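You operate a simulated robot arm through the tools that you are given. There is no shell and no other tool. Be economical: measure what you need, move in short steps, check, and stop when the job is done.

Carry out the task below with a simulated robot arm. There is one attempt and no reset: what you move stays moved.

Task
Switch the tester off, take the lamp out onto the deck, dial to FUSE, shut the two open lids.
Fine: off before the lamp comes out.
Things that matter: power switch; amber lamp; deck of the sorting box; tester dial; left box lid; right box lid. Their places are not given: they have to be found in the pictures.

The check looks at the end state, three seconds after you hand in, the way a careful person would. Anything else that was tipped, shoved, dropped, spilled or broken makes it a failure. Lids that push on must go on centred and level and be pressed home; caps that screw on are set level and turned clockwise until they are tight.

Robot
A 6-joint arm with a two-finger parallel gripper, fixed in place. Base frame: the origin is at the foot of the arm, x ahead of it, y to its left, z up. Readings come in m, degrees, newtons and seconds.
Its first joint turns from -66.0 to 66.0 degrees. Payload 2.1 kg.
Tool frame: the origin (TCP) lies between the finger pads and is the grasp point; the fingertips stand 0.03 m ahead of it; z points along the fingers, y is the line along which they close. Largest opening 0.094 m; finger width 0.028, thickness 0.01; the body of the gripper, 0.05 by 0.096 m, starts 0.055 m behind the TCP.
Orientation is that of the tool frame in the base frame, as a unit quaternion [x, y, z, w]. With the fingers straight down and closing along the base's y, the tool's x points along the base's -x, its y along +y and its z along -z.

Tools
- The arm moves only by the tool step_arm. Its argument "targets" is a list of rows, each a list of 3 entries, a list of its own where there are three numbers: the shift along the base's x, y, z in m, then the turn, a rotation vector about the base's x, y, z in degrees, then the closure in counts, from 0 (fully open) to 255 (shut). In form: [[[x, y, z], [rx, ry, rz], hand], ...]. A call has 1 to 20 rows; each row is the pose to reach, as a shift and turn from the pose commanded when the call began. A row lasts 0.2 s, in which the tool goes at most 0.05 m and 8.6 degrees; a call with a longer step from one row to the next is refused whole, and so is a gripper value outside its range. Where a pose cannot be reached the arm comes as near as it can. A force on the tool above 40 N (or 10 N above the force at the start of the call, whichever is more), or a blocked arm, ends the call early, and 0.2 s more pass. Each finger travels about 0.072 m/s and halts on what it meets, pressing with about 30 N; the grip force reading is that of the motor and also rises with nothing between the fingers. The clock runs only during rows and for 0.2 s after the last one: add rows that repeat a pose to give the fingers time. The reply holds the time, the measured pose of the TCP, the force on the tool along the base axes, the opening and the grip force, in the units named above and with some noise.
- Cameras (640 x 400 px; columns grow to the right, rows downward): "scene" is fixed at [0.0607, -0.3749, 0.4855]; the picture's right is [0.72, -0.69, 0.00], its down [-0.38, -0.40, -0.83] and it looks along [0.57, 0.60, -0.55] (base axes); focal length 303 px, centre (320, 200). "wrist" rides on the gripper at [0.076, 0.014, -0.103] in the tool frame; the picture's right is [-0.18, 0.98, 0.00], its down [-0.75, -0.14, -0.64] and it looks along [-0.63, -0.12, 0.77] (tool axes); focal length 243 px, centre (320, 200).
- snapshot(camera): a new picture of that camera. It takes no simulated time.
- locate(camera, pixels): for up to 12 pixels [column, row] of the newest picture of that camera ("zoom" is the newest enlarged one), the place [x, y, z] in the base frame of the surface seen there, good to about 0.003 m. It takes no simulated time.
- zoom(camera, box): a new picture of the part [left, top, right, bottom] of that camera's present view, enlarged. It takes no simulated time.
- close_job(): hands the job in; it is judged then, once.

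Work in short steps. Measure before you move; look again where a grasp or a placing could have gone wrong, and mend it. You have 80 turns and 46 pictures in all, those below and enlarged ones among them. Open the gripper and draw the arm clear of the work before you hand the job in, unless the task says otherwise; then end with one line.

The tools are called after "Request:" as name(argument=value, ...) on one line, values as JSON. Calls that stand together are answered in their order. step_arm: Moves the arm, as the interface text tells. Its arguments: {"type":"object","properties":{"targets":{"type":"array","items":{"type":"array"}}},"required":["targets"]} The other tools are called the same way: snapshot (camera) takes a picture; locate (camera, pixels) gives the place of the surface under pixels of a picture; zoom (camera, box) takes an enlarged picture of a part of a camera's view; close_job () hands the job in.

At the start:

```text
time_s: 0.0
ee_pos: [0.2833, -0.005, 0.3305]
ee_rot: [-0.001, 1.0, 0.0, 0.001]
ft_force: [0.7, 0.6, 0.2]
gripper_width: 0.0942
gripper_force: 0.0
```

scene: 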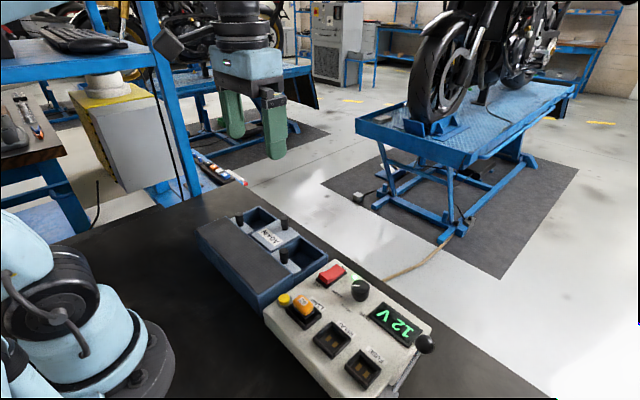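
wrist: 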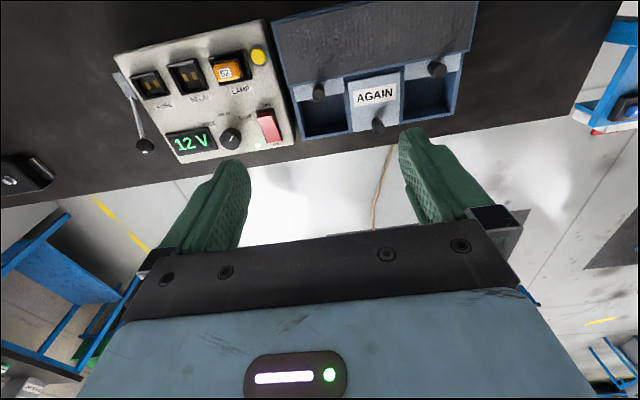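

The pictures show a tester (switch red, lamp amber, dial black) and a sorting box. I enlarge both areas to see the details.

Request:
zoom(camera="scene", box=[190, 190, 450, 400])

Request:
zoom(camera="wrist", box=[100, 0, 300, 170])

Request:
zoom(camera="wrist", box=[260, 0, 490, 160])

```text
1.90 times, centred on (320, 295) of scene
```

zoom: 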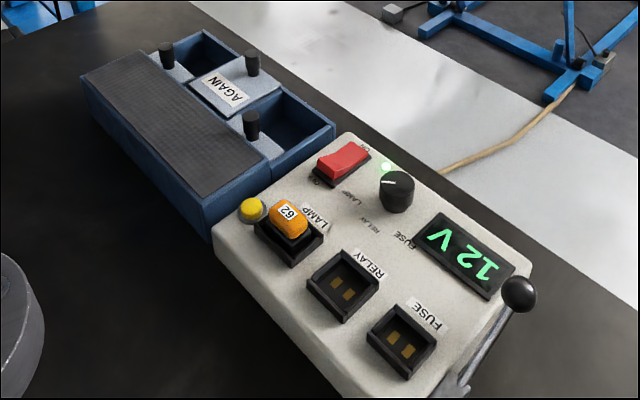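

```text
2.35 times, centred on (200, 85) of wrist
```

zoom: 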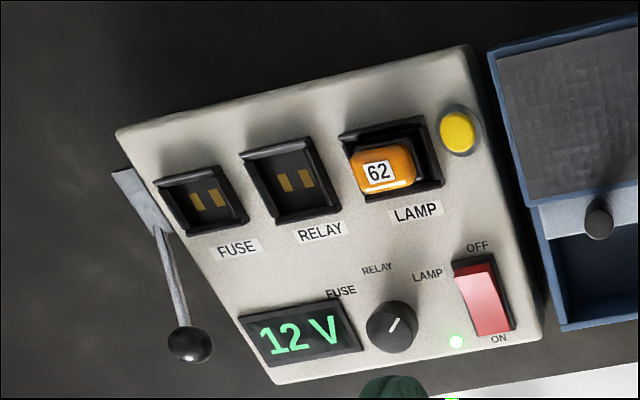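

```text
2.50 times, centred on (375, 80) of wrist
```

zoom: 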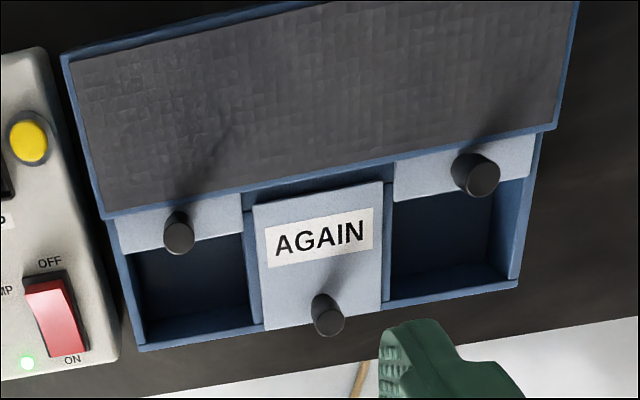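

The lids slide along x, with knobs at the near edge for the two open ones. Next I measure points on the box and tester in the scene view.

Request:
zoom(camera="scene", box=[190, 190, 450, 400])

Request:
locate(camera="zoom", pixels=[[345, 158], [328, 172], [398, 182], [288, 218], [252, 208], [340, 295], [402, 345], [519, 294], [251, 120], [165, 48], [252, 58], [150, 110]])

Request:
locate(camera="wrist", pixels=[[265, 117], [272, 137], [230, 139], [226, 72], [259, 56], [240, 72], [319, 92], [437, 69], [378, 126], [370, 40], [280, 25], [470, 10]])

```text
1.90 times, centred on (320, 295) of scene
```

zoom: 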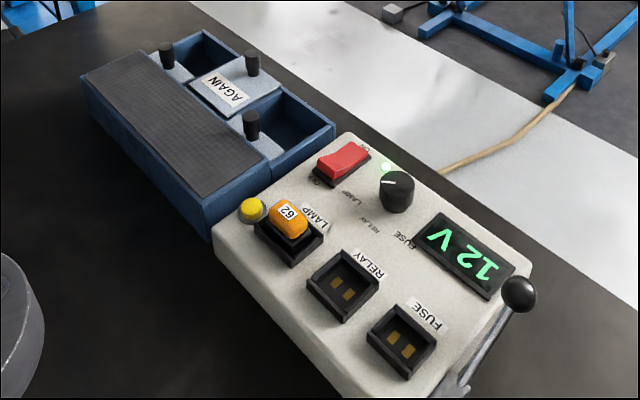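

```text
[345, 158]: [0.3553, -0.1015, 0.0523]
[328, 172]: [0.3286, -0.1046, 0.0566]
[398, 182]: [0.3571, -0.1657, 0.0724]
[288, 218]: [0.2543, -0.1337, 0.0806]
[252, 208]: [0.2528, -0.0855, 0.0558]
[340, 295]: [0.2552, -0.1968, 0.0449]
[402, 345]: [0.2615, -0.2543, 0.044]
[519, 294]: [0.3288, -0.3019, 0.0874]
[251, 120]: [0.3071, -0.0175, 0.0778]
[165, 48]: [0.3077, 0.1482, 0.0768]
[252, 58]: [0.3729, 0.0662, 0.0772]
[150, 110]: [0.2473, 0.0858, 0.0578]
```

```text
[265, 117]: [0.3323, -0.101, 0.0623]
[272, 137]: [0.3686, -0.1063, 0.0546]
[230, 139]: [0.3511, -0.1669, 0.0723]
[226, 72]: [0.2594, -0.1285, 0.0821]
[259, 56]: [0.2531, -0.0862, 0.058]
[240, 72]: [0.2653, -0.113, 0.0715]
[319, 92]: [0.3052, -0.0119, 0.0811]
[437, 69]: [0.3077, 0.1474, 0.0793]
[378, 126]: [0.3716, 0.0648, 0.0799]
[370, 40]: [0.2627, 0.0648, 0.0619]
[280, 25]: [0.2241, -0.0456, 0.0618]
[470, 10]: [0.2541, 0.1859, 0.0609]
```

Off end of the rocker is at about (0.325,-0.103), raised (z 0.062). I close the fingers and go above it, staying high.

Request:
locate(camera="wrist", pixels=[[246, 117], [224, 114], [209, 123], [264, 104], [274, 144], [255, 112], [276, 110], [260, 125]])

Request:
step_arm(targets=[[[0.01, -0.03, -0.03], [0, 0, 0], 255], [[0.02, -0.06, -0.06], [0, 0, 0], 255], [[0.03, -0.098, -0.08], [0, 0, 0], 255], [[0.036, -0.098, -0.12], [0, 0, 0], 255], [[0.036, -0.098, -0.16], [0, 0, 0], 255], [[0.036, -0.098, -0.18], [0, 0, 0], 255], [[0.036, -0.098, -0.18], [0, 0, 0], 255]])

Request:
snapshot(camera="wrist")

```text
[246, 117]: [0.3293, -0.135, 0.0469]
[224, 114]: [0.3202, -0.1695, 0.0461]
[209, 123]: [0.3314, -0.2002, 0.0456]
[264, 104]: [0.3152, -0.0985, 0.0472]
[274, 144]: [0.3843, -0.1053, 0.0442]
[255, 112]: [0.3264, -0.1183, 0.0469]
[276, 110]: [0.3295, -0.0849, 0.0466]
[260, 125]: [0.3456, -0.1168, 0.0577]
```

```text
time_s: 1.6
ee_pos: [0.3173, -0.1018, 0.1498]
ee_rot: [0.0, 1.0, 0.001, 0.001]
ft_force: [0.4, 0.1, 0.1]
gripper_width: 0.0004
gripper_force: 30.1
```

```text
39 pictures are left
```

wrist: 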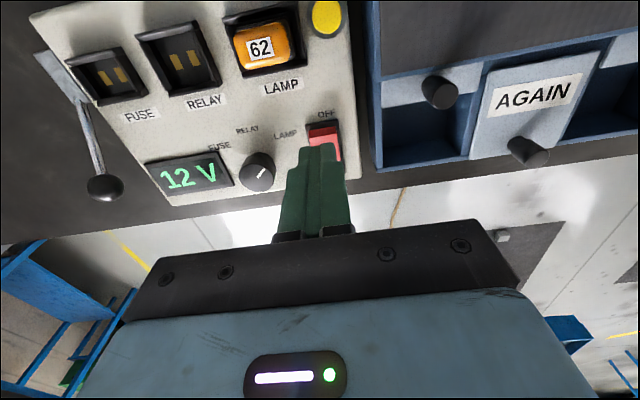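

The tip is above the rocker's OFF end (325,135). I shift x to 0.330 and press down gradually, watching force.

Request:
step_arm(targets=[[[0.011, -0.001, -0.02], [0, 0, 0], 255], [[0.011, -0.001, -0.045], [0, 0, 0], 255], [[0.011, -0.001, -0.055], [0, 0, 0], 255], [[0.011, -0.001, -0.06], [0, 0, 0], 255], [[0.011, -0.001, -0.064], [0, 0, 0], 255], [[0.011, -0.001, -0.068], [0, 0, 0], 255]])

Request:
zoom(camera="scene", box=[240, 240, 450, 380])

```text
time_s: 2.9
ee_pos: [0.3293, -0.1049, 0.0863]
ee_rot: [0.0, 1.0, 0.001, -0.001]
ft_force: [-1.8, 0.8, 18.1]
gripper_width: 0.0
gripper_force: 29.5
stopped in row 6: the force on the tool passed its limit (the readings are from after the stop); the commanded pose is now the measured one
```

```text
2.86 times, centred on (345, 310) of scene
```

zoom: 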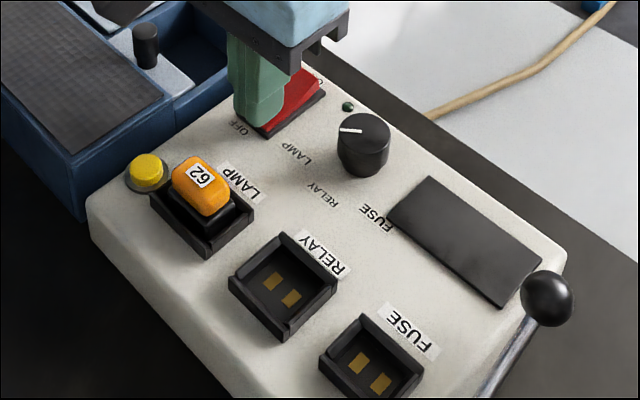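

The display and LED at (348,106) are dark: it is off. I lift and move back to look down at the lamp from above, opening partway.

Request:
step_arm(targets=[[[0, 0, 0.04], [0, 0, 0], 255], [[-0.01, 0, 0.09], [0, 0, 0], 255], [[-0.04, -0.02, 0.12], [0, 0, 0], 128], [[-0.074, -0.028, 0.12], [0, 0, 0], 100], [[-0.074, -0.028, 0.12], [0, 0, 0], 100], [[-0.074, -0.028, 0.12], [0, 0, 0], 100]])

Request:
snapshot(camera="wrist")

Request:
zoom(camera="scene", box=[250, 270, 370, 350])

```text
refused: row 2 steps farther than a row can; nothing moved
```

```text
37 pictures are left
```

wrist: 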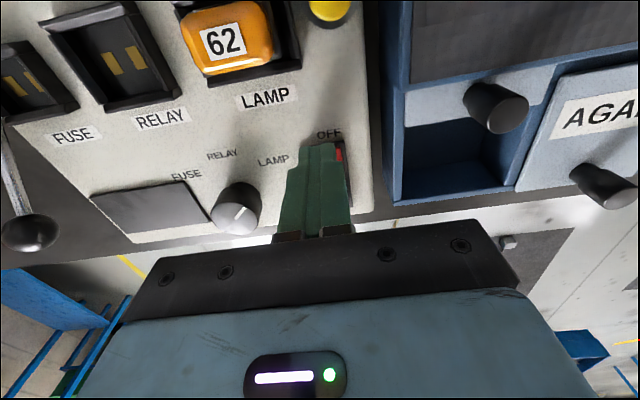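

```text
5.00 times, centred on (310, 310) of scene
```

zoom: 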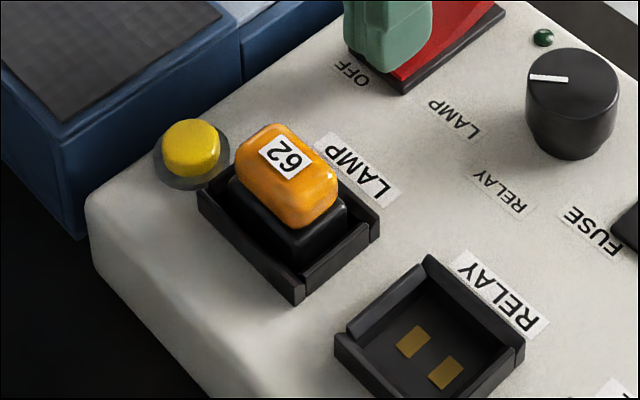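

The step was too long; nothing moved. I measure the lamp and socket in the zoom and repeat the lift in smaller rows.

Request:
locate(camera="zoom", pixels=[[283, 155], [245, 145], [325, 185], [268, 130], [290, 205], [205, 195], [298, 285], [375, 220], [300, 235], [250, 210], [430, 265], [520, 350]])

Request:
step_arm(targets=[[[0, 0, 0.04], [0, 0, 0], 255], [[-0.01, 0, 0.08], [0, 0, 0], 255], [[-0.03, -0.02, 0.11], [0, 0, 0], 128], [[-0.05, -0.028, 0.12], [0, 0, 0], 80], [[-0.074, -0.028, 0.12], [0, 0, 0], 80], [[-0.074, -0.028, 0.12], [0, 0, 0], 80]])

Request:
snapshot(camera="wrist")

```text
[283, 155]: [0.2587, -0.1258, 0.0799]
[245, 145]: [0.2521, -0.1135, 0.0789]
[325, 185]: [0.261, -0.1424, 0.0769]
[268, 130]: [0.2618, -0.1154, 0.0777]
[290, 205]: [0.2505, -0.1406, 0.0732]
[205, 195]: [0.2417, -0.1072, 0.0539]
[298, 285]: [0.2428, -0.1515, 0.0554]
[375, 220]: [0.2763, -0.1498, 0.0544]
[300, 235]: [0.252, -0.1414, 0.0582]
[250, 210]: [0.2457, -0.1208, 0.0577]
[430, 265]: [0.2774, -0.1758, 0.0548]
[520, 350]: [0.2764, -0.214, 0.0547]
```

```text
time_s: 4.3
ee_pos: [0.2553, -0.1336, 0.207]
ee_rot: [0.0, 1.0, 0.001, 0.0]
ft_force: [0.3, 0.3, 0.0]
gripper_width: 0.0647
gripper_force: 0.2
```

```text
35 pictures are left
```

wrist: 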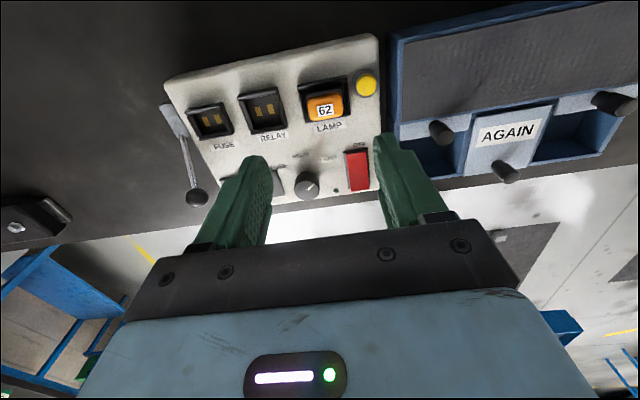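

Lamp centre is (0.257,-0.128), top 0.081, socket rim 0.055. I descend with tips stopping at about 0.062, clear of the yellow button.

Request:
step_arm(targets=[[[0.002, 0.0055, -0.04], [0, 0, 0], 90], [[0.002, 0.0055, -0.08], [0, 0, 0], 90], [[0.002, 0.0055, -0.1], [0, 0, 0], 90], [[0.002, 0.0055, -0.114], [0, 0, 0], 90], [[0.002, 0.0055, -0.114], [0, 0, 0], 90]])

Request:
zoom(camera="scene", box=[230, 230, 400, 350])

```text
time_s: 5.5
ee_pos: [0.2576, -0.125, 0.0926]
ee_rot: [0.0, 1.0, 0.0, 0.0]
ft_force: [-0.3, -0.7, -0.6]
gripper_width: 0.061
gripper_force: 0.0
```

```text
3.33 times, centred on (315, 290) of scene
```

zoom: 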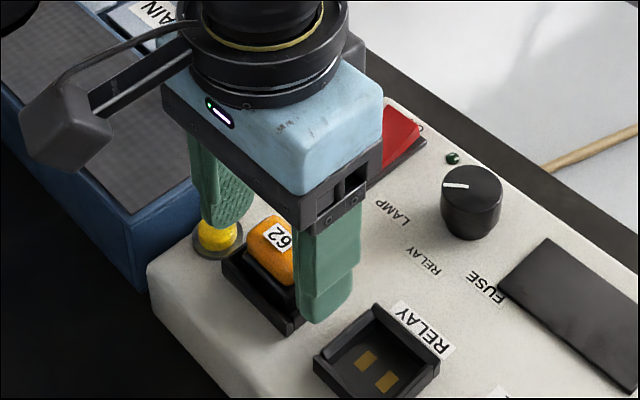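

The fingers straddle the lamp, clear of the button and socket. I close on it.

Request:
step_arm(targets=[[[0, -0.002, 0], [0, 0, 0], 130], [[0, -0.002, 0], [0, 0, 0], 170], [[0, -0.002, 0], [0, 0, 0], 200], [[0, -0.002, 0], [0, 0, 0], 200]])

Request:
zoom(camera="scene", box=[230, 230, 400, 350])

```text
time_s: 6.5
ee_pos: [0.2574, -0.1284, 0.0916]
ee_rot: [0.0, 1.0, 0.001, -0.001]
ft_force: [0.0, -0.6, 0.7]
gripper_width: 0.0348
gripper_force: 29.7
```

```text
3.33 times, centred on (315, 290) of scene
```

zoom: 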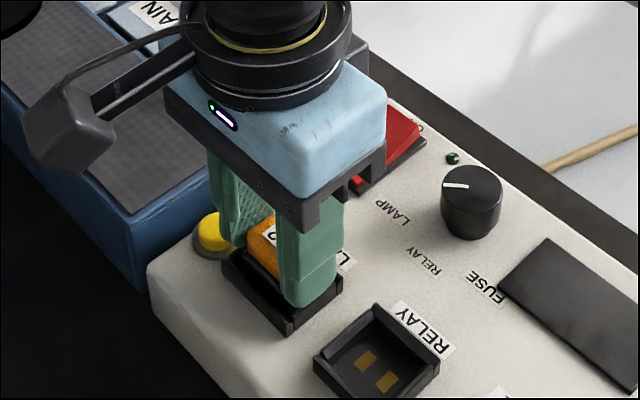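

Gripped at 0.035 m with low side force. I pull straight up in small steps.

Request:
step_arm(targets=[[[0, 0, 0.004], [0, 0, 0], 200], [[0, 0, 0.01], [0, 0, 0], 200], [[0, 0, 0.02], [0, 0, 0], 200], [[0, 0, 0.04], [0, 0, 0], 200]])

Request:
zoom(camera="scene", box=[230, 200, 430, 350])

```text
time_s: 7.5
ee_pos: [0.2578, -0.1275, 0.1323]
ee_rot: [0.0, 1.0, 0.0, -0.001]
ft_force: [0.0, -0.1, 0.0]
gripper_width: 0.0348
gripper_force: 30.3
```

```text
2.67 times, centred on (330, 275) of scene
```

zoom: 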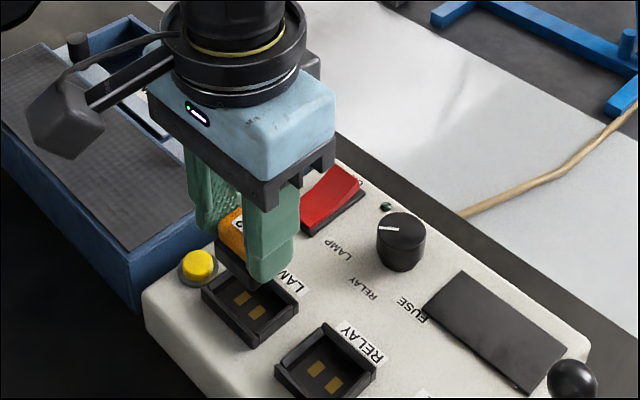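

The lamp is out. I raise it and carry it over the deck to about (0.262, 0.085), well above the knobs.

Request:
step_arm(targets=[[[0, 0, 0.04], [0, 0, 0], 200], [[0.004, 0.03, 0.05], [0, 0, 0], 200], [[0.004, 0.07, 0.05], [0, 0, 0], 200], [[0.004, 0.11, 0.05], [0, 0, 0], 200], [[0.004, 0.15, 0.05], [0, 0, 0], 200], [[0.004, 0.19, 0.05], [0, 0, 0], 200], [[0.004, 0.2125, 0.05], [0, 0, 0], 200], [[0.004, 0.2125, 0.03], [0, 0, 0], 200], [[0.004, 0.2125, 0.01], [0, 0, 0], 200], [[0.004, 0.2125, 0.0], [0, 0, 0], 200]])

Request:
zoom(camera="scene", box=[160, 150, 360, 300])

```text
time_s: 9.7
ee_pos: [0.2606, 0.0855, 0.1317]
ee_rot: [0.0, 1.0, 0.0, -0.001]
ft_force: [0.5, 0.0, -0.7]
gripper_width: 0.0348
gripper_force: 30.0
```

```text
2.67 times, centred on (260, 225) of scene
```

zoom: 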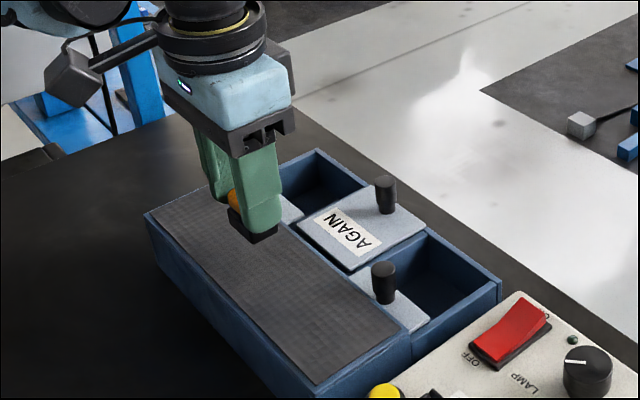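

The lamp hangs over the deck. I measure deck edges and the lamp's lower edge before lowering.

Request:
locate(camera="zoom", pixels=[[318, 378], [400, 325], [310, 255], [155, 212], [230, 285], [245, 240], [265, 239], [232, 228], [350, 262], [384, 275], [425, 315], [490, 282]])

```text
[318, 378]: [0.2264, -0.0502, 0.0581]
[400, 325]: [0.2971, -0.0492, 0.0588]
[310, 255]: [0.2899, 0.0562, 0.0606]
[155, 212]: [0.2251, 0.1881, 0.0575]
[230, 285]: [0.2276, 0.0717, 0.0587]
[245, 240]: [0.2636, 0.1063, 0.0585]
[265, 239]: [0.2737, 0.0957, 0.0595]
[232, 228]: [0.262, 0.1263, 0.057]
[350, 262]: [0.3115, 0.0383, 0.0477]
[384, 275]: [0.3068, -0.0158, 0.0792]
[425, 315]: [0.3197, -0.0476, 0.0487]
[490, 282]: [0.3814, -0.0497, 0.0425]
```

Deck spans x 0.224–0.297 at z 0.0585; the lamp is centred. I lower in small steps toward contact (expected TCP about 0.104).

Request:
step_arm(targets=[[[0, 0, -0.01], [0, 0, 0], 200], [[0, 0, -0.018], [0, 0, 0], 200], [[0, 0, -0.023], [0, 0, 0], 200], [[0, 0, -0.023], [0, 0, 0], 200]])

Request:
zoom(camera="scene", box=[200, 180, 300, 260])

```text
time_s: 10.7
ee_pos: [0.2611, 0.0848, 0.1091]
ee_rot: [0.0, 1.0, 0.001, -0.001]
ft_force: [0.7, 0.1, 0.2]
gripper_width: 0.0347
gripper_force: 29.7
```

```text
5.00 times, centred on (250, 220) of scene
```

zoom: 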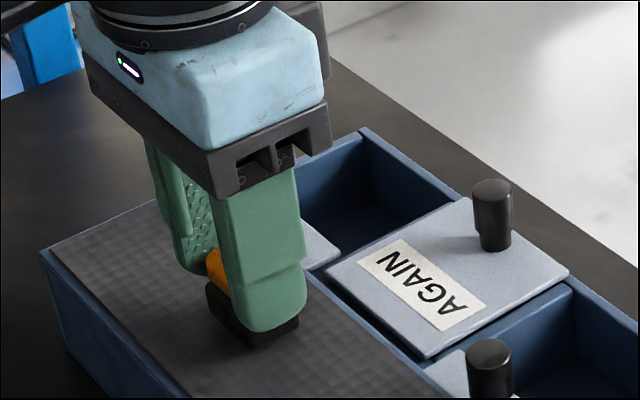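

No contact yet (force about 0). I go down in 1–2 mm rows until it touches.

Request:
step_arm(targets=[[[0, 0, -0.002], [0, 0, 0], 200], [[0, 0, -0.004], [0, 0, 0], 200], [[0, 0, -0.005], [0, 0, 0], 200]])

```text
time_s: 11.5
ee_pos: [0.2613, 0.0848, 0.1027]
ee_rot: [0.0, 1.0, 0.001, 0.0]
ft_force: [-4.4, -0.2, 27.9]
gripper_width: 0.0347
gripper_force: 29.8
```

Contact (28 N). I back off about 1 mm, open, and rise straight up.

Request:
step_arm(targets=[[[0, 0, 0.002], [0, 0, 0], 200], [[0, 0, 0.002], [0, 0, 0], 150], [[0, 0, 0.002], [0, 0, 0], 100], [[0, 0, 0.002], [0, 0, 0], 90], [[0, 0, 0.04], [0, 0, 0], 90], [[0, 0, 0.08], [0, 0, 0], 90]])

Request:
zoom(camera="scene", box=[180, 170, 340, 290])

```text
time_s: 12.9
ee_pos: [0.2623, 0.085, 0.1851]
ee_rot: [0.0, 1.0, 0.001, 0.0]
ft_force: [-0.1, 0.2, -0.1]
gripper_width: 0.0608
gripper_force: 0.0
```

```text
3.33 times, centred on (260, 230) of scene
```

zoom: 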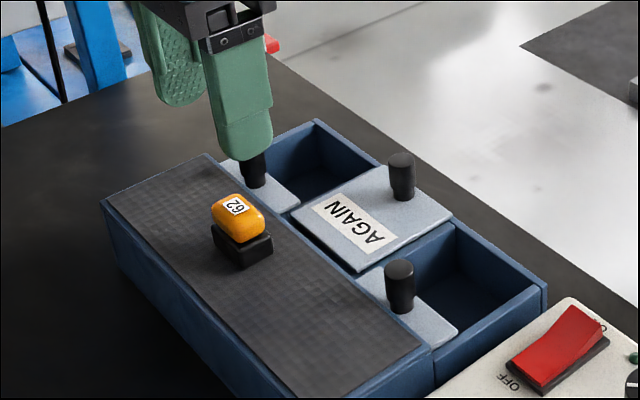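

The lamp stands upright on the deck. I go above the left knob (0.3075,0.1475), narrow the fingers to about 4 cm, and lower around it.

Request:
step_arm(targets=[[[0.02, 0.03, 0], [0, 0, 0], 120], [[0.046, 0.0625, 0], [0, 0, 0], 145], [[0.046, 0.0625, -0.03], [0, 0, 0], 145], [[0.046, 0.0625, -0.06], [0, 0, 0], 145], [[0.046, 0.0625, -0.085], [0, 0, 0], 145], [[0.046, 0.0625, -0.097], [0, 0, 0], 145], [[0.046, 0.0625, -0.097], [0, 0, 0], 145]])

Request:
snapshot(camera="wrist")

Request:
zoom(camera="scene", box=[180, 170, 340, 290])

```text
time_s: 14.4
ee_pos: [0.3083, 0.1473, 0.0896]
ee_rot: [-0.001, 1.0, 0.0, -0.003]
ft_force: [-0.2, -0.2, 12.1]
gripper_width: 0.0405
gripper_force: 0.0
stopped in row 7: the force on the tool passed its limit (the readings are from after the stop); the commanded pose is now the measured one
```

```text
28 pictures are left
```

wrist: 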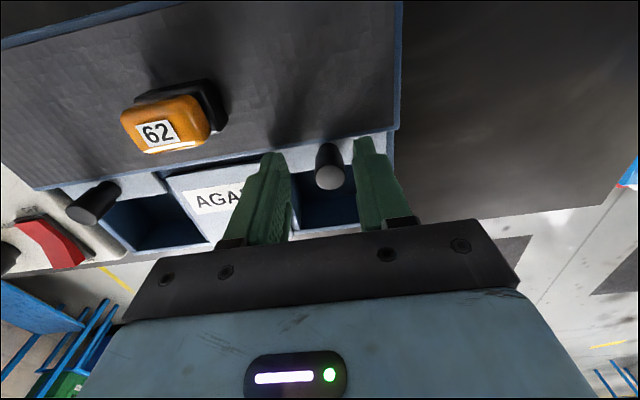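

```text
3.33 times, centred on (260, 230) of scene
```

zoom: 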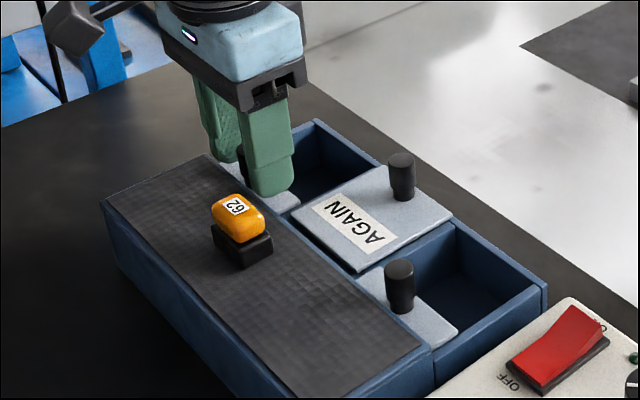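

The fingertips just rest on the deck edge. I lift 3 mm and close on the knob.

Request:
step_arm(targets=[[[0.001, 0, 0.003], [0, 0, 0], 145], [[0.001, 0, 0.003], [0, 0, 0], 180], [[0.001, 0, 0.003], [0, 0, 0], 210], [[0.001, 0, 0.003], [0, 0, 0], 225], [[0.001, 0, 0.003], [0, 0, 0], 225]])

```text
time_s: 15.6
ee_pos: [0.3099, 0.1471, 0.092]
ee_rot: [0.0, 1.0, 0.001, -0.003]
ft_force: [1.0, 12.3, 5.2]
gripper_width: 0.0182
gripper_force: 6.1
```

The knob is held (0.018 m) with 12 N sideways, so the grip is off-centre; I shift +2 mm in y, then pull a little in x.

Request:
step_arm(targets=[[[0, 0.002, 0], [0, 0, 0], 225], [[0, 0.002, 0], [0, 0, 0], 225]])

```text
time_s: 16.2
ee_pos: [0.3095, 0.1483, 0.0916]
ee_rot: [0.001, 1.0, -0.001, -0.002]
ft_force: [1.7, -5.1, 10.7]
gripper_width: 0.0173
gripper_force: 30.2
```

Grip is firm now with small sideways force. I pull the lid along +x step by step.

Request:
step_arm(targets=[[[0.004, -0.0005, 0.001], [0, 0, 0], 225], [[0.01, -0.0005, 0.001], [0, 0, 0], 225], [[0.018, -0.0005, 0.001], [0, 0, 0], 225], [[0.028, -0.0005, 0.001], [0, 0, 0], 225]])

Request:
zoom(camera="scene", box=[180, 170, 340, 290])

```text
time_s: 17.2
ee_pos: [0.3359, 0.148, 0.0942]
ee_rot: [0.0, 1.0, 0.001, -0.002]
ft_force: [-0.3, -1.0, -0.9]
gripper_width: 0.0171
gripper_force: 29.9
```

```text
3.33 times, centred on (260, 230) of scene
```

zoom: 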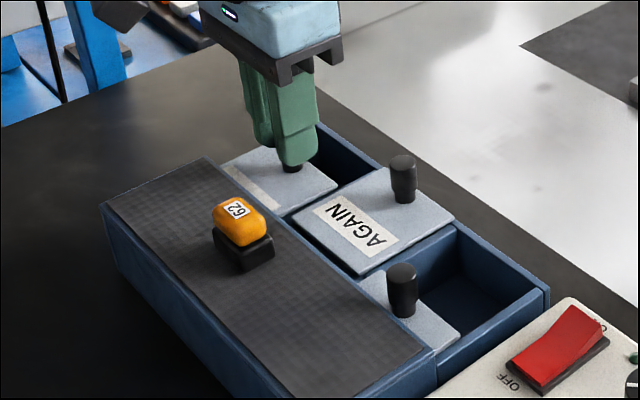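

The lid slides freely. I continue to the end stop, expected about x 0.3725.

Request:
step_arm(targets=[[[0.01, 0, 0], [0, 0, 0], 225], [[0.02, 0, 0], [0, 0, 0], 225], [[0.03, 0, 0], [0, 0, 0], 225], [[0.036, 0, 0], [0, 0, 0], 225], [[0.04, 0, 0], [0, 0, 0], 225], [[0.043, 0, 0], [0, 0, 0], 225]])

Request:
zoom(camera="scene", box=[180, 170, 340, 290])

```text
time_s: 18.6
ee_pos: [0.3793, 0.1477, 0.0935]
ee_rot: [0.0, 1.0, 0.0, -0.003]
ft_force: [-6.4, -4.1, 0.5]
gripper_width: 0.017
gripper_force: 29.6
```

```text
3.33 times, centred on (260, 230) of scene
```

zoom: 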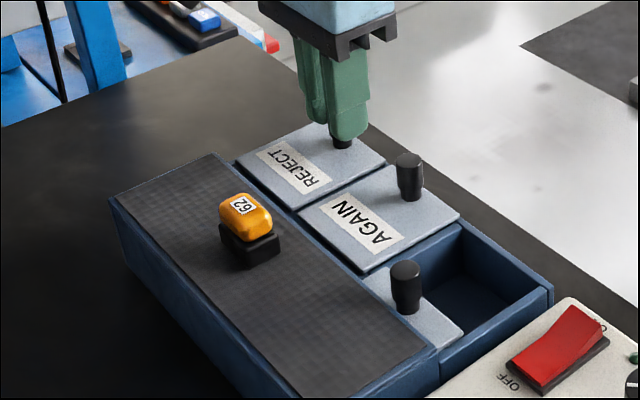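

REJECT now lines up with AGAIN, but the picture hints that the box shifted by a few mm. I release, rise, and measure.

Request:
step_arm(targets=[[[-0.002, 0, 0], [0, 0, 0], 225], [[-0.002, 0, 0], [0, 0, 0], 180], [[-0.002, 0, 0], [0, 0, 0], 145], [[-0.002, 0, 0.03], [0, 0, 0], 145], [[-0.002, 0, 0.07], [0, 0, 0], 145], [[-0.002, 0, 0.1], [0, 0, 0], 145]])

Request:
zoom(camera="scene", box=[180, 170, 340, 290])

Request:
locate(camera="zoom", pixels=[[343, 118], [410, 160], [406, 268], [330, 392], [425, 340], [118, 200], [212, 158], [385, 163], [458, 216], [550, 288], [270, 240], [305, 208]])

```text
time_s: 20.0
ee_pos: [0.3779, 0.1478, 0.1938]
ee_rot: [0.0, 1.0, 0.001, -0.002]
ft_force: [-0.9, -0.4, 0.1]
gripper_width: 0.0404
gripper_force: 0.0
```

```text
3.33 times, centred on (260, 230) of scene
```

zoom: 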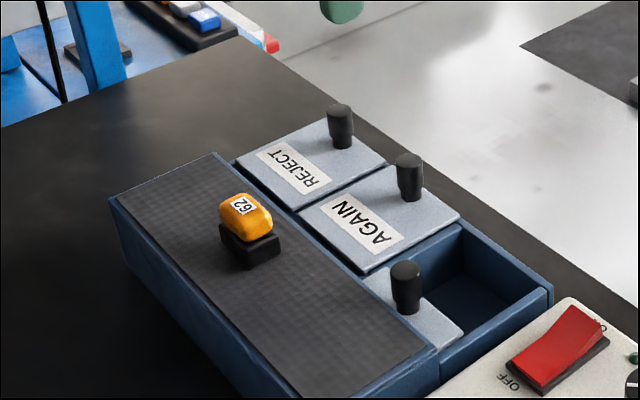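

```text
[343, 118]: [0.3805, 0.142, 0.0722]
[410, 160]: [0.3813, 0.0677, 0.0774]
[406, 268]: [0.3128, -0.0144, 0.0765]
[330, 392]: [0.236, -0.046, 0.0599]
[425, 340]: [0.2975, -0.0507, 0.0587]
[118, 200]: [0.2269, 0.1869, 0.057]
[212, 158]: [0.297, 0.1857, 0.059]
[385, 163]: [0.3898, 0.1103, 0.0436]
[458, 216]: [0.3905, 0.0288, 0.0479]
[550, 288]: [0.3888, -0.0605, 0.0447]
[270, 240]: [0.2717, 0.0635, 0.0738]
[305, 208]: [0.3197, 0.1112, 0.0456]
```

The box moved about 5 mm in +x at the end stop; next time I stop by distance. Now the right knob, near (0.312,-0.0155): move above it and lower with tips clear of the deck.

Request:
step_arm(targets=[[[-0.015, -0.04, 0], [0, 0, 0], 145], [[-0.03, -0.08, 0], [0, 0, 0], 145], [[-0.045, -0.12, 0], [0, 0, 0], 145], [[-0.062, -0.1635, 0], [0, 0, 0], 145], [[-0.062, -0.1635, -0.03], [0, 0, 0], 145], [[-0.062, -0.1635, -0.06], [0, 0, 0], 145], [[-0.062, -0.1635, -0.085], [0, 0, 0], 145], [[-0.062, -0.1635, -0.1], [0, 0, 0], 145], [[-0.062, -0.1635, -0.102], [0, 0, 0], 145]])

Request:
snapshot(camera="wrist")

```text
time_s: 22.0
ee_pos: [0.3161, -0.015, 0.0905]
ee_rot: [0.0, 1.0, 0.001, -0.003]
ft_force: [0.0, 0.0, 0.3]
gripper_width: 0.0406
gripper_force: 0.1
```

```text
23 pictures are left
```

wrist: 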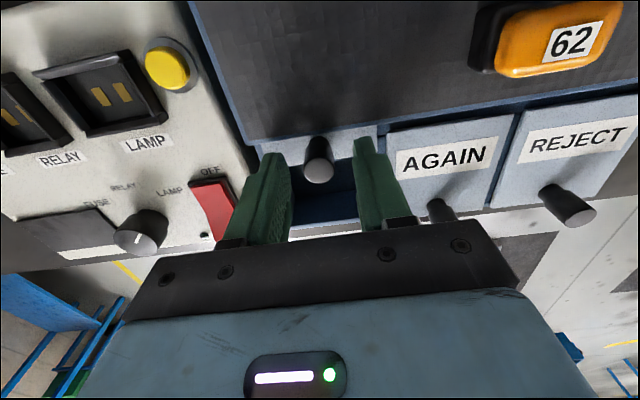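

The knob (318,160) is centred between the fingers. I close slowly.

Request:
step_arm(targets=[[[0, 0, 0], [0, 0, 0], 180], [[0, 0, 0], [0, 0, 0], 205], [[0, 0, 0], [0, 0, 0], 220], [[0, 0, 0], [0, 0, 0], 220]])

Request:
locate(camera="wrist", pixels=[[318, 172], [440, 208]])

```text
time_s: 23.0
ee_pos: [0.3156, -0.0155, 0.0904]
ee_rot: [0.0, 1.0, 0.0, -0.003]
ft_force: [-0.1, -2.1, 0.2]
gripper_width: 0.0172
gripper_force: 30.1
```

```text
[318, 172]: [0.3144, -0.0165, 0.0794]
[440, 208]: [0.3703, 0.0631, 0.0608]
```

Firm and centred. I pull 6 cm in +x, then check the remaining gap.

Request:
step_arm(targets=[[[0.006, 0, 0], [0, 0, 0], 220], [[0.014, 0, 0], [0, 0, 0], 220], [[0.024, 0, 0], [0, 0, 0], 220], [[0.034, 0, 0], [0, 0, 0], 220], [[0.044, 0, 0], [0, 0, 0], 220], [[0.054, 0, 0], [0, 0, 0], 220], [[0.06, 0, 0], [0, 0, 0], 220], [[0.06, 0, 0], [0, 0, 0], 220]])

Request:
zoom(camera="scene", box=[180, 170, 340, 290])

```text
time_s: 24.8
ee_pos: [0.3772, -0.0158, 0.0915]
ee_rot: [0.0, 1.0, 0.001, -0.003]
ft_force: [0.7, -0.6, -0.1]
gripper_width: 0.0169
gripper_force: 29.6
```

```text
3.33 times, centred on (260, 230) of scene
```

zoom: 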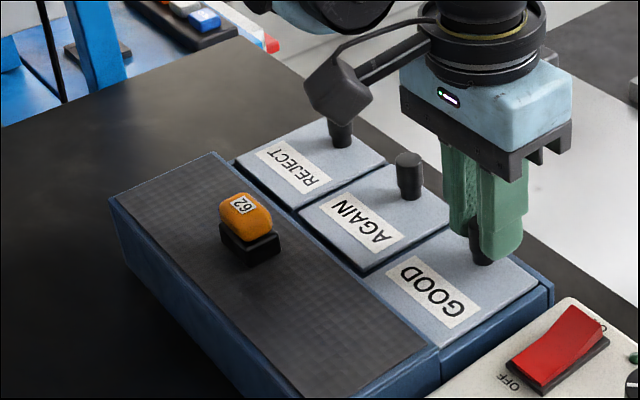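

A small strip remains at the far edge; I creep forward in 1.2 mm rows and watch the force.

Request:
step_arm(targets=[[[0.0015, 0, 0], [0, 0, 0], 220], [[0.003, 0, 0], [0, 0, 0], 220], [[0.004, 0, 0], [0, 0, 0], 220], [[0.004, 0, 0], [0, 0, 0], 220]])

Request:
zoom(camera="scene", box=[180, 170, 340, 290])

```text
time_s: 25.8
ee_pos: [0.3805, -0.0167, 0.0917]
ee_rot: [0.0, 1.0, 0.0, -0.002]
ft_force: [0.0, -0.5, 0.4]
gripper_width: 0.0172
gripper_force: 29.8
```

```text
3.33 times, centred on (260, 230) of scene
```

zoom: 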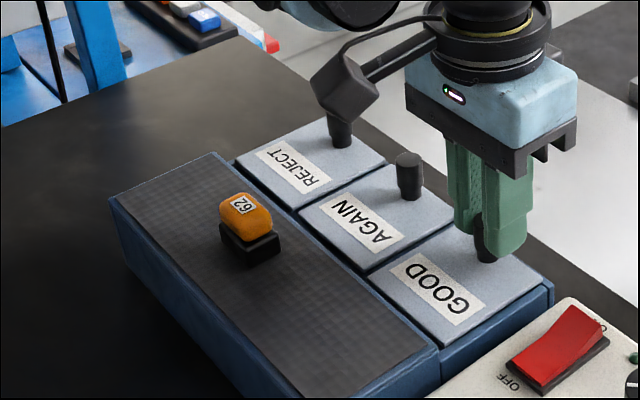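

Still no stop force and the box hasn't moved; 1 mm more at a time.

Request:
step_arm(targets=[[[0.001, 0, 0], [0, 0, 0], 220], [[0.001, 0, 0], [0, 0, 0], 220]])

Request:
step_arm(targets=[[[0.001, 0, 0], [0, 0, 0], 220], [[0.001, 0, 0], [0, 0, 0], 220]])

```text
time_s: 26.4
ee_pos: [0.3812, -0.0155, 0.0916]
ee_rot: [-0.001, 1.0, 0.0, -0.002]
ft_force: [0.1, 0.5, -0.5]
gripper_width: 0.0172
gripper_force: 30.3
```

```text
time_s: 27.0
ee_pos: [0.3821, -0.0158, 0.0911]
ee_rot: [0.001, 1.0, 0.001, -0.003]
ft_force: [-0.3, 0.1, -0.6]
gripper_width: 0.0172
gripper_force: 30.1
```

Request:
zoom(camera="scene", box=[180, 170, 340, 290])

Request:
locate(camera="zoom", pixels=[[366, 274], [446, 346], [298, 208], [236, 162], [545, 284], [458, 216]])

```text
3.33 times, centred on (260, 230) of scene
```

zoom: 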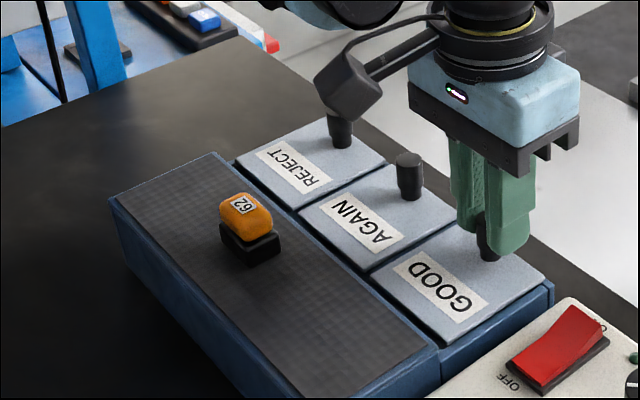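

```text
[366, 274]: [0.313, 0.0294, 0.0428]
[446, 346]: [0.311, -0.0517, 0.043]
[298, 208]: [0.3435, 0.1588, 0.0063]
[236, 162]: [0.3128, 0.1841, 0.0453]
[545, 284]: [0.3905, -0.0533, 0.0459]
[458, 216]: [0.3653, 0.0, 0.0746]
```

GOOD looks flush with AGAIN. I probe one more mm twice for a stop.

Request:
step_arm(targets=[[[0.001, 0, 0], [0, 0, 0], 220], [[0.001, 0, 0], [0, 0, 0], 220]])

Request:
step_arm(targets=[[[0.001, 0, 0], [0, 0, 0], 220], [[0.001, 0, 0], [0, 0, 0], 220]])

```text
time_s: 27.6
ee_pos: [0.3835, -0.0149, 0.0914]
ee_rot: [0.0, 1.0, 0.0, -0.003]
ft_force: [-0.6, -1.1, -0.3]
gripper_width: 0.0174
gripper_force: 30.1
```

```text
time_s: 28.2
ee_pos: [0.3823, -0.0157, 0.0924]
ee_rot: [-0.002, 1.0, 0.001, -0.002]
ft_force: [-4.4, 5.9, -0.3]
gripper_width: 0.0171
gripper_force: 30.0
```

A stop force of 4 N has appeared: it is home. I release and rise.

Request:
step_arm(targets=[[[0, 0, 0], [0, 0, 0], 180], [[0, 0, 0], [0, 0, 0], 145], [[0, 0, 0], [0, 0, 0], 145], [[0, 0, 0.04], [0, 0, 0], 145], [[0, 0, 0.08], [0, 0, 0], 145], [[-0.02, -0.04, 0.1], [0, 0, 0], 145], [[-0.03, -0.08, 0.1], [0, 0, 0], 145], [[-0.03, -0.12, 0.1], [0, 0, 0], 145], [[-0.03, -0.15, 0.09], [0, 0, 0], 145], [[-0.03, -0.15, 0.09], [0, 0, 0], 145]])

Request:
snapshot(camera="wrist")

Request:
zoom(camera="scene", box=[180, 170, 340, 290])

Request:
locate(camera="zoom", pixels=[[340, 110], [410, 160], [490, 215], [118, 200], [328, 385], [212, 158], [425, 343]])

```text
time_s: 30.4
ee_pos: [0.3541, -0.1651, 0.1806]
ee_rot: [0.001, 1.0, 0.0, -0.003]
ft_force: [-0.3, 0.5, 0.1]
gripper_width: 0.0404
gripper_force: 0.1
```

```text
19 pictures are left
```

wrist: 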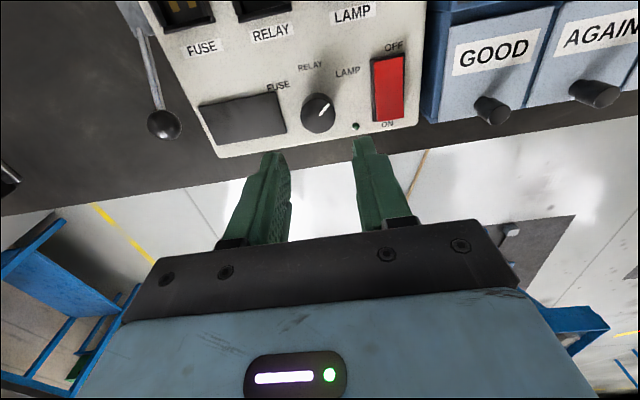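

```text
3.33 times, centred on (260, 230) of scene
```

zoom: 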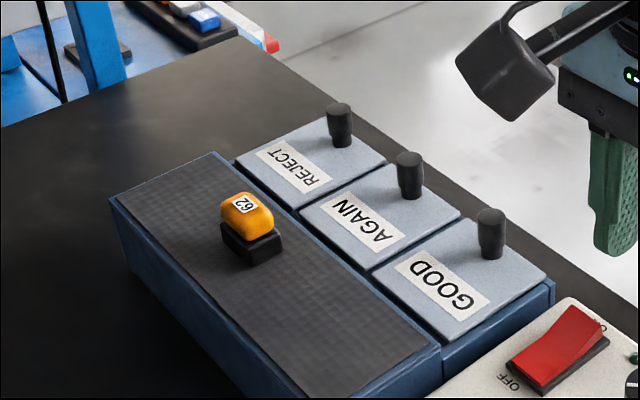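

```text
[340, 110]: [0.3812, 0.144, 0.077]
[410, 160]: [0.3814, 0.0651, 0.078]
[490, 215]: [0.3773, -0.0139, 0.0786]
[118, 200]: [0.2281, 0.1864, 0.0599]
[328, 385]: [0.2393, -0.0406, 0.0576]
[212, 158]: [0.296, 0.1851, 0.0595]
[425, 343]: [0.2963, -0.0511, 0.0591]
```

All three lids are in line and the lamp stands. Now the dial at (319,112): zoom to read its pointer and the label directions.

Request:
zoom(camera="wrist", box=[250, 40, 410, 140])

Request:
locate(camera="zoom", pixels=[[310, 262], [268, 280], [275, 320], [228, 290], [320, 290], [275, 360], [390, 125], [242, 110], [115, 180], [285, 285], [560, 90], [570, 320]])

```text
4.00 times, centred on (330, 90) of wrist
```

zoom: 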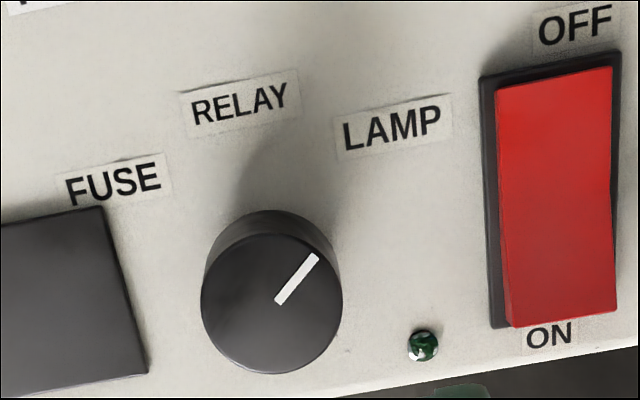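

```text
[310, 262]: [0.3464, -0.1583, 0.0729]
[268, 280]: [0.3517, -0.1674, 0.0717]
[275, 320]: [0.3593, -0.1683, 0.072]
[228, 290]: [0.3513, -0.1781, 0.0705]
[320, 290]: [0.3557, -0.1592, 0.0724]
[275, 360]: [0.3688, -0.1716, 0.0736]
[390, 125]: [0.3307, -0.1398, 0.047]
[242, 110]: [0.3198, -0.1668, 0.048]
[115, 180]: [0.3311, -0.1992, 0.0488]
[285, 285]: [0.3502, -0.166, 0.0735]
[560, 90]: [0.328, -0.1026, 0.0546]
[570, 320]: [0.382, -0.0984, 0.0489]
```

Dial centre is about (0.3555,-0.168), diameter 0.029, pointer at 47° toward LAMP, FUSE at about −52°: a turn of about +98° about z. I pre-turn the hand −48° and come down around the dial.

Request:
step_arm(targets=[[[0.0014, -0.003, 0], [0, 0, -8], 125], [[0.0014, -0.003, 0], [0, 0, -16], 125], [[0.0014, -0.003, 0], [0, 0, -24], 125], [[0.0014, -0.003, 0], [0, 0, -32], 125], [[0.0014, -0.003, -0.02], [0, 0, -40], 125], [[0.0014, -0.003, -0.04], [0, 0, -48], 125], [[0.0014, -0.003, -0.06], [0, 0, -48], 125], [[0.0014, -0.003, -0.06], [0, 0, -48], 125]])

Request:
snapshot(camera="wrist")

```text
time_s: 32.2
ee_pos: [0.3555, -0.1669, 0.1222]
ee_rot: [0.407, 0.913, 0.0, -0.003]
ft_force: [-0.3, -0.2, 1.0]
gripper_width: 0.0476
gripper_force: 0.1
```

```text
16 pictures are left
```

wrist: 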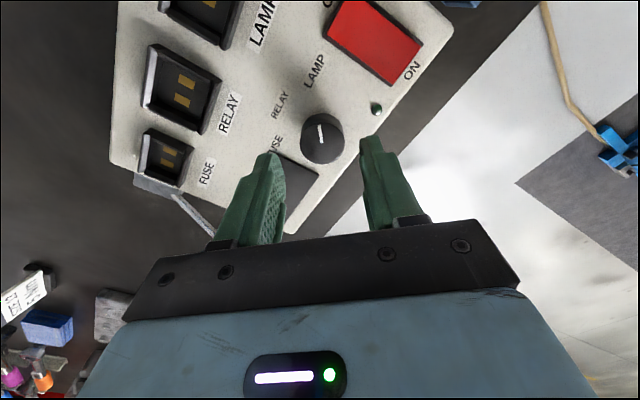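

The pointer lies along the hand's axis and the dial is centred between the fingers. I descend to TCP 0.087 (tips above the LED) and close.

Request:
step_arm(targets=[[[0, -0.001, -0.02], [0, 0, 0], 125], [[0, -0.001, -0.035], [0, 0, 0], 125], [[0, -0.001, -0.035], [0, 0, 0], 150], [[0, -0.001, -0.035], [0, 0, 0], 175], [[0, -0.001, -0.035], [0, 0, 0], 195], [[0, -0.001, -0.035], [0, 0, 0], 195]])

```text
time_s: 33.6
ee_pos: [0.3555, -0.1695, 0.0873]
ee_rot: [0.406, 0.914, 0.003, -0.002]
ft_force: [17.3, 13.5, 0.5]
gripper_width: 0.0312
gripper_force: 30.4
```

Side force of about 22 N along the closing line: I shift about 2 mm that way to centre the grip.

Request:
step_arm(targets=[[[0.0015, 0.0012, 0], [0, 0, 0], 195], [[0.0015, 0.0012, 0], [0, 0, 0], 195]])

```text
time_s: 34.2
ee_pos: [0.3567, -0.1678, 0.0869]
ee_rot: [0.407, 0.913, 0.001, -0.003]
ft_force: [6.1, 5.2, 0.6]
gripper_width: 0.0313
gripper_force: 30.0
```

Down to 8 N; a bit more centring (0.8 mm), then turn +98° in 8° rows.

Request:
step_arm(targets=[[[0.0007, 0.0006, 0], [0, 0, 0], 195], [[0.0007, 0.0006, 0], [0, 0, 8], 195], [[0.0007, 0.0006, 0], [0, 0, 16], 195], [[0.0007, 0.0006, 0], [0, 0, 24], 195], [[0.0007, 0.0006, 0], [0, 0, 32], 195], [[0.0007, 0.0006, 0], [0, 0, 40], 195], [[0.0007, 0.0006, 0], [0, 0, 48], 195], [[0.0007, 0.0006, 0], [0, 0, 56], 195], [[0.0007, 0.0006, 0], [0, 0, 64], 195], [[0.0007, 0.0006, 0], [0, 0, 72], 195], [[0.0007, 0.0006, 0], [0, 0, 80], 195], [[0.0007, 0.0006, 0], [0, 0, 88], 195], [[0.0007, 0.0006, 0], [0, 0, 96], 195], [[0.0007, 0.0006, 0], [0, 0, 98], 195], [[0.0007, 0.0006, 0], [0, 0, 98], 195]])

Request:
zoom(camera="scene", box=[260, 230, 460, 380])

```text
time_s: 37.4
ee_pos: [0.3579, -0.1676, 0.0858]
ee_rot: [-0.424, 0.906, -0.002, -0.004]
ft_force: [-17.0, -9.4, 12.3]
gripper_width: 0.0313
gripper_force: 30.5
```

```text
2.67 times, centred on (360, 305) of scene
```

zoom: 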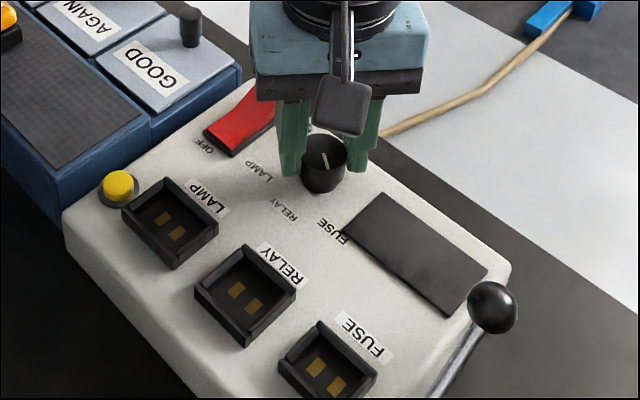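

The pointer now points toward FUSE. I open, rise, turn back, and check.

Request:
step_arm(targets=[[[-0.001, -0.001, 0], [0, 0, 0], 195], [[-0.001, -0.001, 0], [0, 0, 0], 160], [[-0.001, -0.001, 0], [0, 0, 0], 125], [[-0.001, -0.001, 0.0], [0, 0, 0], 125], [[-0.001, -0.001, 0.04], [0, 0, 0], 125], [[-0.001, -0.001, 0.08], [0, 0, -8], 125], [[-0.001, -0.001, 0.1], [0, 0, -16], 125], [[-0.001, -0.001, 0.1], [0, 0, -24], 125], [[-0.001, -0.001, 0.1], [0, 0, -32], 125], [[-0.001, -0.001, 0.1], [0, 0, -40], 125], [[-0.001, -0.001, 0.1], [0, 0, -48], 125], [[-0.001, -0.001, 0.1], [0, 0, -48], 125]])

Request:
zoom(camera="wrist", box=[250, 40, 410, 140])

Request:
snapshot(camera="scene")

```text
time_s: 40.0
ee_pos: [0.3572, -0.1682, 0.1873]
ee_rot: [-0.017, 1.0, 0.0, -0.003]
ft_force: [0.4, -0.5, 0.4]
gripper_width: 0.048
gripper_force: 0.0
```

```text
4.00 times, centred on (330, 90) of wrist
```

zoom: 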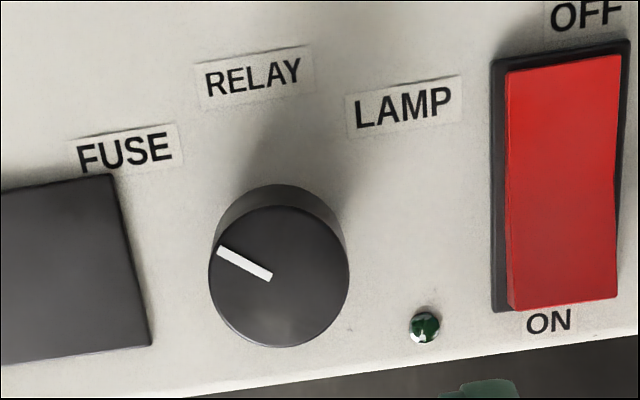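

```text
13 pictures are left
```

scene: 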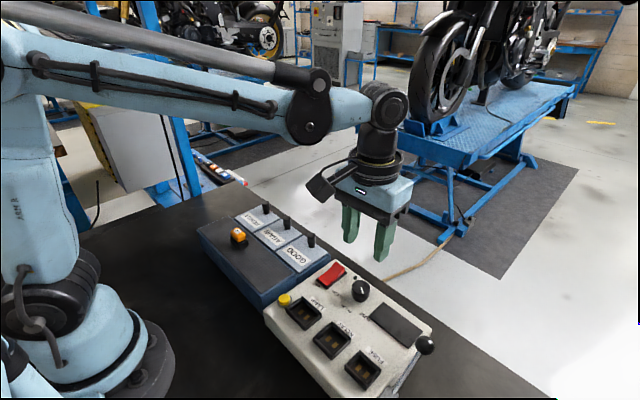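

The pointer may sit slightly past or at FUSE; I measure its ends.

Request:
locate(camera="zoom", pixels=[[222, 252], [268, 275], [279, 277], [212, 272], [346, 272], [280, 343], [282, 210], [125, 152], [254, 75], [403, 107]])

```text
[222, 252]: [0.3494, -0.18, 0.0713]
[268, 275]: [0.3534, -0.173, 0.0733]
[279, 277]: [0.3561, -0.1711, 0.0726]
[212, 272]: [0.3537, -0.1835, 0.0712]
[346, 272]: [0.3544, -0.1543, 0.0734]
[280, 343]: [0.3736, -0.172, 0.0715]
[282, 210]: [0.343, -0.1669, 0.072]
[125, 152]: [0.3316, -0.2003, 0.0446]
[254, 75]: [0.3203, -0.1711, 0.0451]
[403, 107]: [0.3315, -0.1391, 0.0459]
```

The pointer is at roughly −52°, FUSE near −50°. To be sure I take a strong enlargement from the fixed camera.

Request:
zoom(camera="scene", box=[325, 265, 389, 305])

Request:
locate(camera="zoom", pixels=[[360, 260], [360, 130], [300, 190], [420, 190]])

```text
10.00 times, centred on (357, 285) of scene
```

zoom: 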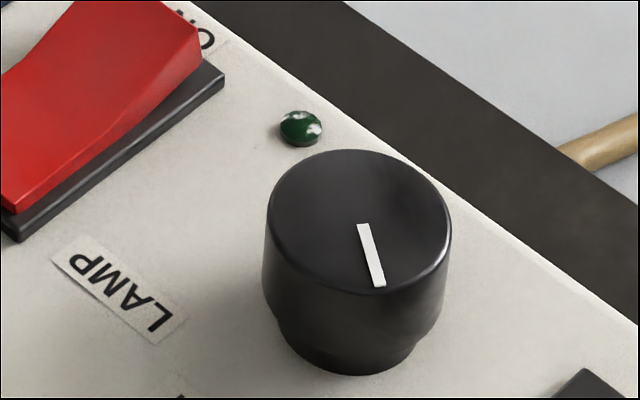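

```text
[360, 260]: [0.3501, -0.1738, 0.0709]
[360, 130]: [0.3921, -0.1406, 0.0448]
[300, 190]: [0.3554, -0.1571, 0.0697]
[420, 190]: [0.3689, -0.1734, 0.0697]
```

The dial reads FUSE (pointer −52°, label −51°). Now I quantify the box shift with the same enlargement as at the start.

Request:
zoom(camera="scene", box=[190, 190, 450, 400])

Request:
locate(camera="zoom", pixels=[[252, 58], [257, 58], [150, 110], [288, 147], [336, 126]])

```text
1.90 times, centred on (320, 295) of scene
```

zoom: 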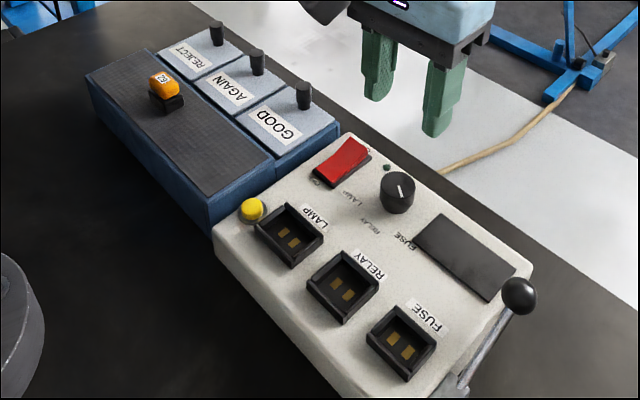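

```text
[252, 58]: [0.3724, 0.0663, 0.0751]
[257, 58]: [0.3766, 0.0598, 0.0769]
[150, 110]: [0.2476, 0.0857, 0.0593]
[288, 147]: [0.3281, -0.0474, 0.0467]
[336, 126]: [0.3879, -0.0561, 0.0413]
```

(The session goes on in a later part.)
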